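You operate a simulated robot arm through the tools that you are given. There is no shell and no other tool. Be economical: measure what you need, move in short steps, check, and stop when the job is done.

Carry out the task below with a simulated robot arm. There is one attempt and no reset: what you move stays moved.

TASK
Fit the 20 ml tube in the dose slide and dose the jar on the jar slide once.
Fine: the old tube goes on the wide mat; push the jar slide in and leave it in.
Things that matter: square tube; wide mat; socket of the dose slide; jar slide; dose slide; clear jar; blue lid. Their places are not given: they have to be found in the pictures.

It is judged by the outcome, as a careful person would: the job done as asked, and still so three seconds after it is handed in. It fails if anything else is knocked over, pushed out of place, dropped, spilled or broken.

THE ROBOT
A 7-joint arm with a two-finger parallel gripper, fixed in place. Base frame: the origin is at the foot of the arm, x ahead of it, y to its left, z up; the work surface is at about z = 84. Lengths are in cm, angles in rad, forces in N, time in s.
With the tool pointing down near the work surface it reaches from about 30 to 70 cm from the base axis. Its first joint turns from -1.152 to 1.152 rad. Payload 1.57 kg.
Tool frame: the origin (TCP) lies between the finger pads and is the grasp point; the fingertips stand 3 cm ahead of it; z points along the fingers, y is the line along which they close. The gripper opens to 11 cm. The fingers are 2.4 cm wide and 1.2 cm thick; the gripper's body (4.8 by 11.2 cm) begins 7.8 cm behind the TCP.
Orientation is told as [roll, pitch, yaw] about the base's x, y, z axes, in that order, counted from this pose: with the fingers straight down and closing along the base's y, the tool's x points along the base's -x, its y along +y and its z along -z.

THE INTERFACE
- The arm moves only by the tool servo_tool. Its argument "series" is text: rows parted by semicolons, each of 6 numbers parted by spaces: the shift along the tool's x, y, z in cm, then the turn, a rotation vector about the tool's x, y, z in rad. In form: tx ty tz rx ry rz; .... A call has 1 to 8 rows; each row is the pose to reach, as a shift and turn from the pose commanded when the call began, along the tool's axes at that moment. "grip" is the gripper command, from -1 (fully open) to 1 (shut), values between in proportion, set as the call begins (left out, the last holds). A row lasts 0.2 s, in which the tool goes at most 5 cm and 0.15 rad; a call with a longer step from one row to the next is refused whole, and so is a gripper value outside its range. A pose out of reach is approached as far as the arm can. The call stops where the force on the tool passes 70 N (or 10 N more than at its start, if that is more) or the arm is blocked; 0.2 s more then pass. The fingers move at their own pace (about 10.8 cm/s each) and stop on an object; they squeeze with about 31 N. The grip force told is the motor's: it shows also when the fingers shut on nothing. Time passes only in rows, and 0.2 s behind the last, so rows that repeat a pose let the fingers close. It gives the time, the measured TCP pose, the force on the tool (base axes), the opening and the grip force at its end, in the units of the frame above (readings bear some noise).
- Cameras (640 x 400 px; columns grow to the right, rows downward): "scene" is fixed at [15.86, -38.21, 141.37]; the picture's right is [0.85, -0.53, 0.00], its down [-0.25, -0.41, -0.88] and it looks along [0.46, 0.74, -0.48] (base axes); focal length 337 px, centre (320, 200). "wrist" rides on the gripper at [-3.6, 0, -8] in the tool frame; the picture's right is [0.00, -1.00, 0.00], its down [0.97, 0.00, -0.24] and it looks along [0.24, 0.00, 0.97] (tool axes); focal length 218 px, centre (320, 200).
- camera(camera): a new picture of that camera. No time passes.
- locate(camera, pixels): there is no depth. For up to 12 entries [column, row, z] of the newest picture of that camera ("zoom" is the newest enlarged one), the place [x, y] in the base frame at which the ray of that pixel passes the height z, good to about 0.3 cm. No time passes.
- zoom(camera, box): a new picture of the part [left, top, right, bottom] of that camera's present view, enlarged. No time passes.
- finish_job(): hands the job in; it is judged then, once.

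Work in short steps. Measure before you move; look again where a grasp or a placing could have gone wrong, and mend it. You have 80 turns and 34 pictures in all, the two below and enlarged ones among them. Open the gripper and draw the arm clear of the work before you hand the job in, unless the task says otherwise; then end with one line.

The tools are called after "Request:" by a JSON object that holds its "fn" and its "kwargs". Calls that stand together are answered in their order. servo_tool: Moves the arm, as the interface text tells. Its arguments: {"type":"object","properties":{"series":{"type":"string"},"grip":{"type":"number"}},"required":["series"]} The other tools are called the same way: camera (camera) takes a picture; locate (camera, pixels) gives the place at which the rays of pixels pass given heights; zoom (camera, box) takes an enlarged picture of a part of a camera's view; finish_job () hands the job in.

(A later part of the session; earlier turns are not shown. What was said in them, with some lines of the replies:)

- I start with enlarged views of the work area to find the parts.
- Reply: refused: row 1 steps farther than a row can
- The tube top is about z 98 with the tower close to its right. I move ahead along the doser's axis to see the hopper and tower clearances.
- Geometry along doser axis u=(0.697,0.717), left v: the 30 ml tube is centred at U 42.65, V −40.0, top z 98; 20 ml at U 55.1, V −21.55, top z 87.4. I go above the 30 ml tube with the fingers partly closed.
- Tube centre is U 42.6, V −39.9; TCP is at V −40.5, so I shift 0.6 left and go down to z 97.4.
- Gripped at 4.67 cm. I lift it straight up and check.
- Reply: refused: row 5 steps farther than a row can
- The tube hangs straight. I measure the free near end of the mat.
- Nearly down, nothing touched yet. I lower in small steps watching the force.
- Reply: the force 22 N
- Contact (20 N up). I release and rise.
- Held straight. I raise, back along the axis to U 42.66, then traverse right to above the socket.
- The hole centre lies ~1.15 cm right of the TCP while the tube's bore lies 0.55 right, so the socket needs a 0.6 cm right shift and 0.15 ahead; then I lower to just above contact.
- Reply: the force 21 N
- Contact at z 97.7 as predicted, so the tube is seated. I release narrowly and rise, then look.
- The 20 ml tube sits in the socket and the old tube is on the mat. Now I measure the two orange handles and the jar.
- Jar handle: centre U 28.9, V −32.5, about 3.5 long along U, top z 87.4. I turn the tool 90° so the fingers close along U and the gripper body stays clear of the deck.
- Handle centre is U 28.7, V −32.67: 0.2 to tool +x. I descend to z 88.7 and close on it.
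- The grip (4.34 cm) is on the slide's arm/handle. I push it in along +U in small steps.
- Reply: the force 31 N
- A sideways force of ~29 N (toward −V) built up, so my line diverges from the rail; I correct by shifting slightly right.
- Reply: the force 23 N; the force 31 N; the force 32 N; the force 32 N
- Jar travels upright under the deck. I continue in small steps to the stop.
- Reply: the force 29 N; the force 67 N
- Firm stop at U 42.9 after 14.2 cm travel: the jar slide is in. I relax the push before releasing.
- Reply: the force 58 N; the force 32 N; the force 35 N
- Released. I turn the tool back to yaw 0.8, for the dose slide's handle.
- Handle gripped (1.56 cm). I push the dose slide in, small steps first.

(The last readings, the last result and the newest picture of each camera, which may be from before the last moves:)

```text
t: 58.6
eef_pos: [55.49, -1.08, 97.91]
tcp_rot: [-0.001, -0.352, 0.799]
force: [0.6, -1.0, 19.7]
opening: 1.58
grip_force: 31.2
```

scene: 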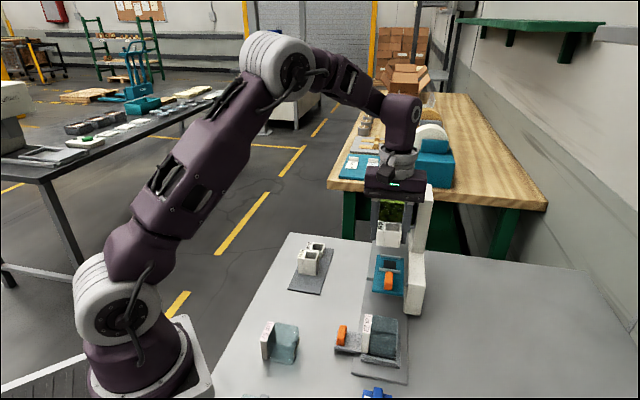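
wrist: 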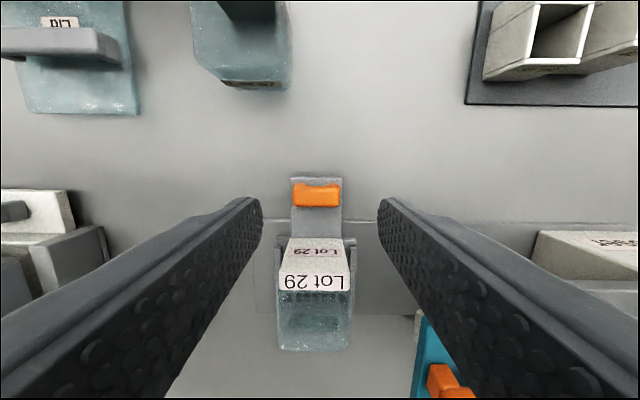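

Request:
{"fn": "servo_tool", "kwargs": {"series": "-0.376 0 0.137 0 0 0; -0.751 0 0.274 0 0 0; -1.127 0 0.412 0 0 0; -1.502 0 0.549 0 0 0; -1.878 0 0.686 0 0 0; -2.254 0 0.823 0 0 0; -2.817 0 1.029 0 0 0; -2.817 0 1.029 0 0 0"}}

```text
t: 60.4
eef_pos: [57.58, 0.93, 97.95]
tcp_rot: [0.0, -0.35, 0.797]
force: [19.9, -19.0, 2.6]
opening: 1.55
grip_force: 30.8
```

Request:
{"fn": "servo_tool", "kwargs": {"series": "0 -0.2 0 0 0 0; -0.376 -0.2 0.137 0 0 0; -0.751 -0.2 0.274 0 0 0; -1.127 -0.2 0.412 0 0 0; -1.502 -0.2 0.549 0 0 0; -1.878 -0.2 0.686 0 0 0; -1.878 -0.2 0.686 0 0 0"}}

Request:
{"fn": "servo_tool", "kwargs": {"series": "-0.282 0 0.103 0 0 0; -0.563 0 0.206 0 0 0; -0.845 0 0.309 0 0 0; -1.127 0 0.412 0 0 0; -1.408 0 0.515 0 0 0; -1.69 0 0.617 0 0 0; -1.69 0 0.617 0 0 0"}}

```text
t: 62.0
eef_pos: [59.09, 2.44, 97.83]
tcp_rot: [0.003, -0.35, 0.799]
force: [-1.4, 2.0, 1.5]
opening: 1.54
grip_force: 31.2
```

```text
t: 63.6
eef_pos: [60.27, 3.7, 97.91]
tcp_rot: [-0.001, -0.35, 0.799]
force: [-6.8, 8.6, 0.0]
opening: 1.55
grip_force: 31.6
```

Request:
{"fn": "servo_tool", "kwargs": {"series": "-0.282 0 0.103 0 0 0; -0.563 0 0.206 0 0 0; -0.845 0 0.309 0 0 0; -1.127 0 0.412 0 0 0; -1.408 0 0.515 0 0 0; -1.408 0 0.515 0 0 0"}}

Request:
{"fn": "zoom", "kwargs": {"camera": "scene", "box": [320, 180, 460, 320]}}

```text
t: 65.0
eef_pos: [61.36, 4.72, 97.86]
tcp_rot: [0.0, -0.348, 0.799]
force: [-17.4, -7.3, -0.3]
opening: 1.54
grip_force: 31.3
```

```text
2.86 times, centred on (390, 250) of scene
```

zoom: 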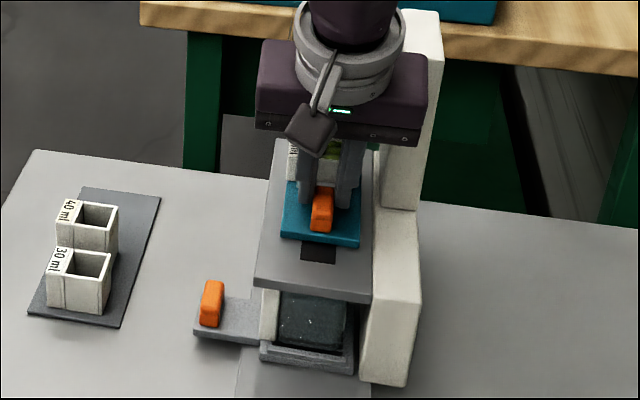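

The deck's drop hole is visible at the slide's original place, so filling is at the back. I keep pushing to the stop.

Request:
{"fn": "servo_tool", "kwargs": {"series": "-0.188 0 0.069 0 0 0; -0.376 0 0.137 0 0 0; -0.563 0 0.206 0 0 0; -0.751 0 0.274 0 0 0; -0.751 0 0.274 0 0 0; -0.751 0 0.274 0 0 0"}}

```text
t: 66.4
eef_pos: [61.79, 5.26, 97.96]
tcp_rot: [0.0, -0.348, 0.799]
force: [-12.6, -13.8, -5.8]
opening: 1.54
grip_force: 31.0
```

Request:
{"fn": "servo_tool", "kwargs": {"series": "-0.188 0 0.069 0 0 0; -0.376 0 0.137 0 0 0; -0.563 0 0.206 0 0 0; -0.751 0 0.274 0 0 0; -0.751 0 0.274 0 0 0; -0.751 0 0.274 0 0 0"}}

```text
t: 67.8
eef_pos: [62.24, 5.6, 98.01]
tcp_rot: [0.0, -0.351, 0.798]
force: [-28.0, -29.9, 12.6]
opening: 1.49
grip_force: 31.2
```

Request:
{"fn": "servo_tool", "kwargs": {"series": "-0.188 0 0.069 0 0 0; -0.376 0 0.137 0 0 0; -0.376 0 0.137 0 0 0"}}

```text
t: 68.3
eef_pos: [62.31, 5.66, 97.99]
tcp_rot: [0.001, -0.344, 0.795]
force: [-29.4, -11.1, 21.5]
opening: 1.53
grip_force: 31.5
stopped in row 2: the force on the tool passed its limit (the readings are from after the stop); the commanded pose is now the measured one
```

Hard stop after 11.7 cm. I wait briefly for filling, then pull the slide back out.

Request:
{"fn": "servo_tool", "kwargs": {"series": "0 0 0 0 0 0; 0 0 0 0 0 0; 0 0 0 0 0 0; 0 0 0 0 0 0; 0 0 0 0 0 0; 0 0 0 0 0 0"}}

Request:
{"fn": "servo_tool", "kwargs": {"series": "0.376 0 -0.137 0 0 0; 0.751 0 -0.274 0 0 0; 1.127 0 -0.412 0 0 0; 1.502 0 -0.549 0 0 0; 1.878 0 -0.686 0 0 0; 2.254 0 -0.823 0 0 0; 2.817 0 -1.029 0 0 0; 2.817 0 -1.029 0 0 0"}}

```text
t: 69.7
eef_pos: [62.27, 5.62, 97.89]
tcp_rot: [0.002, -0.346, 0.797]
force: [-43.1, -24.3, 27.7]
opening: 1.53
grip_force: 31.0
```

```text
t: 71.5
eef_pos: [60.23, 3.77, 97.8]
tcp_rot: [-0.001, -0.347, 0.797]
force: [-2.4, 2.2, 6.6]
opening: 1.53
grip_force: 30.7
```

Request:
{"fn": "servo_tool", "kwargs": {"series": "0.376 0 -0.137 0 0 0; 0.751 0 -0.274 0 0 0; 1.127 0 -0.412 0 0 0; 1.502 0 -0.549 0 0 0; 1.878 0 -0.686 0 0 0; 2.254 0 -0.823 0 0 0; 2.817 0 -1.029 0 0 0; 2.817 0 -1.029 0 0 0"}}

Request:
{"fn": "servo_tool", "kwargs": {"series": "0.376 0 -0.137 0 0 0; 0.751 0 -0.274 0 0 0; 1.127 0 -0.412 0 0 0; 1.502 0 -0.549 0 0 0; 1.878 0 -0.686 0 0 0; 2.254 0 -0.823 0 0 0; 2.817 0 -1.029 0 0 0; 2.817 0 -1.029 0 0 0"}}

```text
t: 73.3
eef_pos: [58.13, 1.62, 97.92]
tcp_rot: [0.002, -0.344, 0.797]
force: [-14.3, 15.0, 11.4]
opening: 1.49
grip_force: 31.1
```

```text
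t: 75.1
eef_pos: [56.14, -0.45, 97.77]
tcp_rot: [0.002, -0.345, 0.797]
force: [-21.1, 20.2, 16.7]
opening: 1.53
grip_force: 31.3
```

Request:
{"fn": "servo_tool", "kwargs": {"series": "0 0.2 0 0 0 0; 0.376 0.2 -0.137 0 0 0; 0.751 0.2 -0.274 0 0 0; 1.127 0.2 -0.412 0 0 0; 1.502 0.2 -0.549 0 0 0; 1.878 0.2 -0.686 0 0 0; 2.254 0.2 -0.823 0 0 0; 2.254 0.2 -0.823 0 0 0"}}

Request:
{"fn": "servo_tool", "kwargs": {"series": "0.188 0 -0.069 0 0 0; 0.376 0 -0.137 0 0 0; 0.563 0 -0.206 0 0 0; 0.563 0 -0.206 0 0 0"}}

```text
t: 76.9
eef_pos: [54.24, -2.24, 97.74]
tcp_rot: [0.001, -0.346, 0.798]
force: [10.2, 17.7, -3.9]
opening: 1.54
grip_force: 31.8
```

```text
t: 77.9
eef_pos: [54.01, -2.61, 97.95]
tcp_rot: [-0.001, -0.348, 0.798]
force: [11.9, 16.1, 6.0]
opening: 1.55
grip_force: 30.8
```

Request:
{"fn": "servo_tool", "kwargs": {"series": "0.188 0 -0.069 0 0 0; 0.376 0 -0.137 0 0 0; 0.376 0 -0.137 0 0 0"}}

```text
t: 78.7
eef_pos: [53.72, -2.97, 97.88]
tcp_rot: [0.002, -0.345, 0.798]
force: [8.2, 18.0, -4.5]
opening: 1.57
grip_force: 31.2
```

Request:
{"fn": "zoom", "kwargs": {"camera": "scene", "box": [320, 200, 440, 320]}}

```text
3.33 times, centred on (380, 260) of scene
```

zoom: 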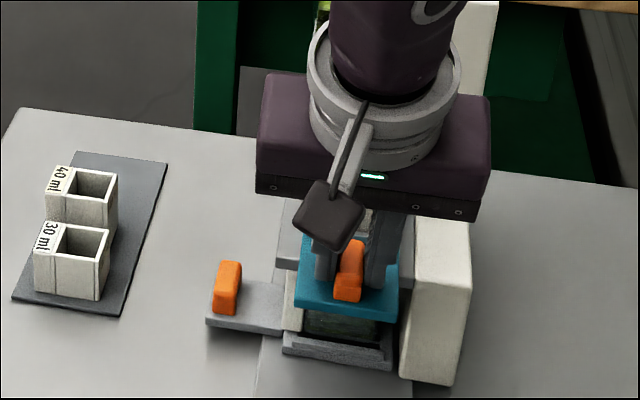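

Request:
{"fn": "locate", "kwargs": {"camera": "zoom", "pixels": [[295, 298, 94.05], [395, 312, 94.05], [335, 300, 94.05], [360, 303, 94.05], [228, 262, 87.4], [212, 310, 85.5]]}}

```text
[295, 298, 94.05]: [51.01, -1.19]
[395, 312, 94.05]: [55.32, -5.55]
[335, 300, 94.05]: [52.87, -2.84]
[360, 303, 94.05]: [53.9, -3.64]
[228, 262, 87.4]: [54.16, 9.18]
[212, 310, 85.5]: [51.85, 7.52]
```

The handle base is exactly where it was at first (52.9, −2.84), so the slide is fully out. I relax, release and withdraw straight up and back.

Request:
{"fn": "servo_tool", "kwargs": {"series": "-0.25 0 0.09 0 0 0; -0.25 0 0.09 0 0 0"}}

Request:
{"fn": "servo_tool", "kwargs": {"series": "0 0 0 0 0 0; 0 0 0 0 0 0; 0 0 0 0 0 0", "grip": 0.27}}

Request:
{"fn": "servo_tool", "kwargs": {"series": "0.1 0 -1 0 0 0; 0.3 0 -3 0 0 0; 0.3 0 -7 0 0 0; 0.3 0 -11 0 0 0; 0.3 4 -13 0 0 0; 0.3 8 -13 0 0 0; 0.3 12 -13 0 0 0; 0.3 16 -13 0 0 0"}}

```text
t: 79.3
eef_pos: [53.68, -2.86, 97.88]
tcp_rot: [0.003, -0.343, 0.797]
force: [-8.9, 6.7, 1.0]
opening: 1.55
grip_force: 31.7
```

```text
t: 80.1
eef_pos: [53.91, -2.9, 97.92]
tcp_rot: [0.001, -0.345, 0.799]
force: [-0.3, 0.4, 0.0]
opening: 4.02
grip_force: 0.0
```

```text
t: 81.9
eef_pos: [38.8, 5.13, 110.09]
tcp_rot: [0.001, -0.344, 0.798]
force: [-0.4, -0.1, -0.2]
opening: 3.99
grip_force: 0.1
```

Request:
{"fn": "servo_tool", "kwargs": {"series": "0 4 -1 0 0 0; 0 8 -2 0 0 0; 0 8 -2 0 0 0", "grip": -1}}

Request:
{"fn": "zoom", "kwargs": {"camera": "scene", "box": [300, 180, 460, 330]}}

```text
t: 82.7
eef_pos: [32.66, 10.61, 111.77]
tcp_rot: [0.0, -0.344, 0.798]
force: [0.0, -0.1, 0.1]
opening: 10.99
grip_force: 0.1
```

```text
2.67 times, centred on (380, 255) of scene
```

zoom: 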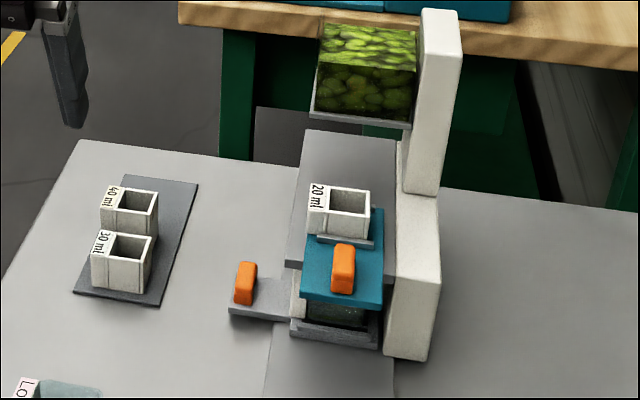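

The 20 ml tube is in the socket, the 30 ml tube is on the wide mat, the jar slide is in and the dose slide is back out. The gripper is open and clear, so I hand in.

Request:
{"fn": "finish_job", "kwargs": {}}

```text
The job is handed in.
```

I fitted the 20 ml tube in the dose slide, put the old 30 ml tube on the wide mat, pushed the jar slide in and left it in, and cycled the dose slide once; I didn't get a clear view of the dose inside the jar.
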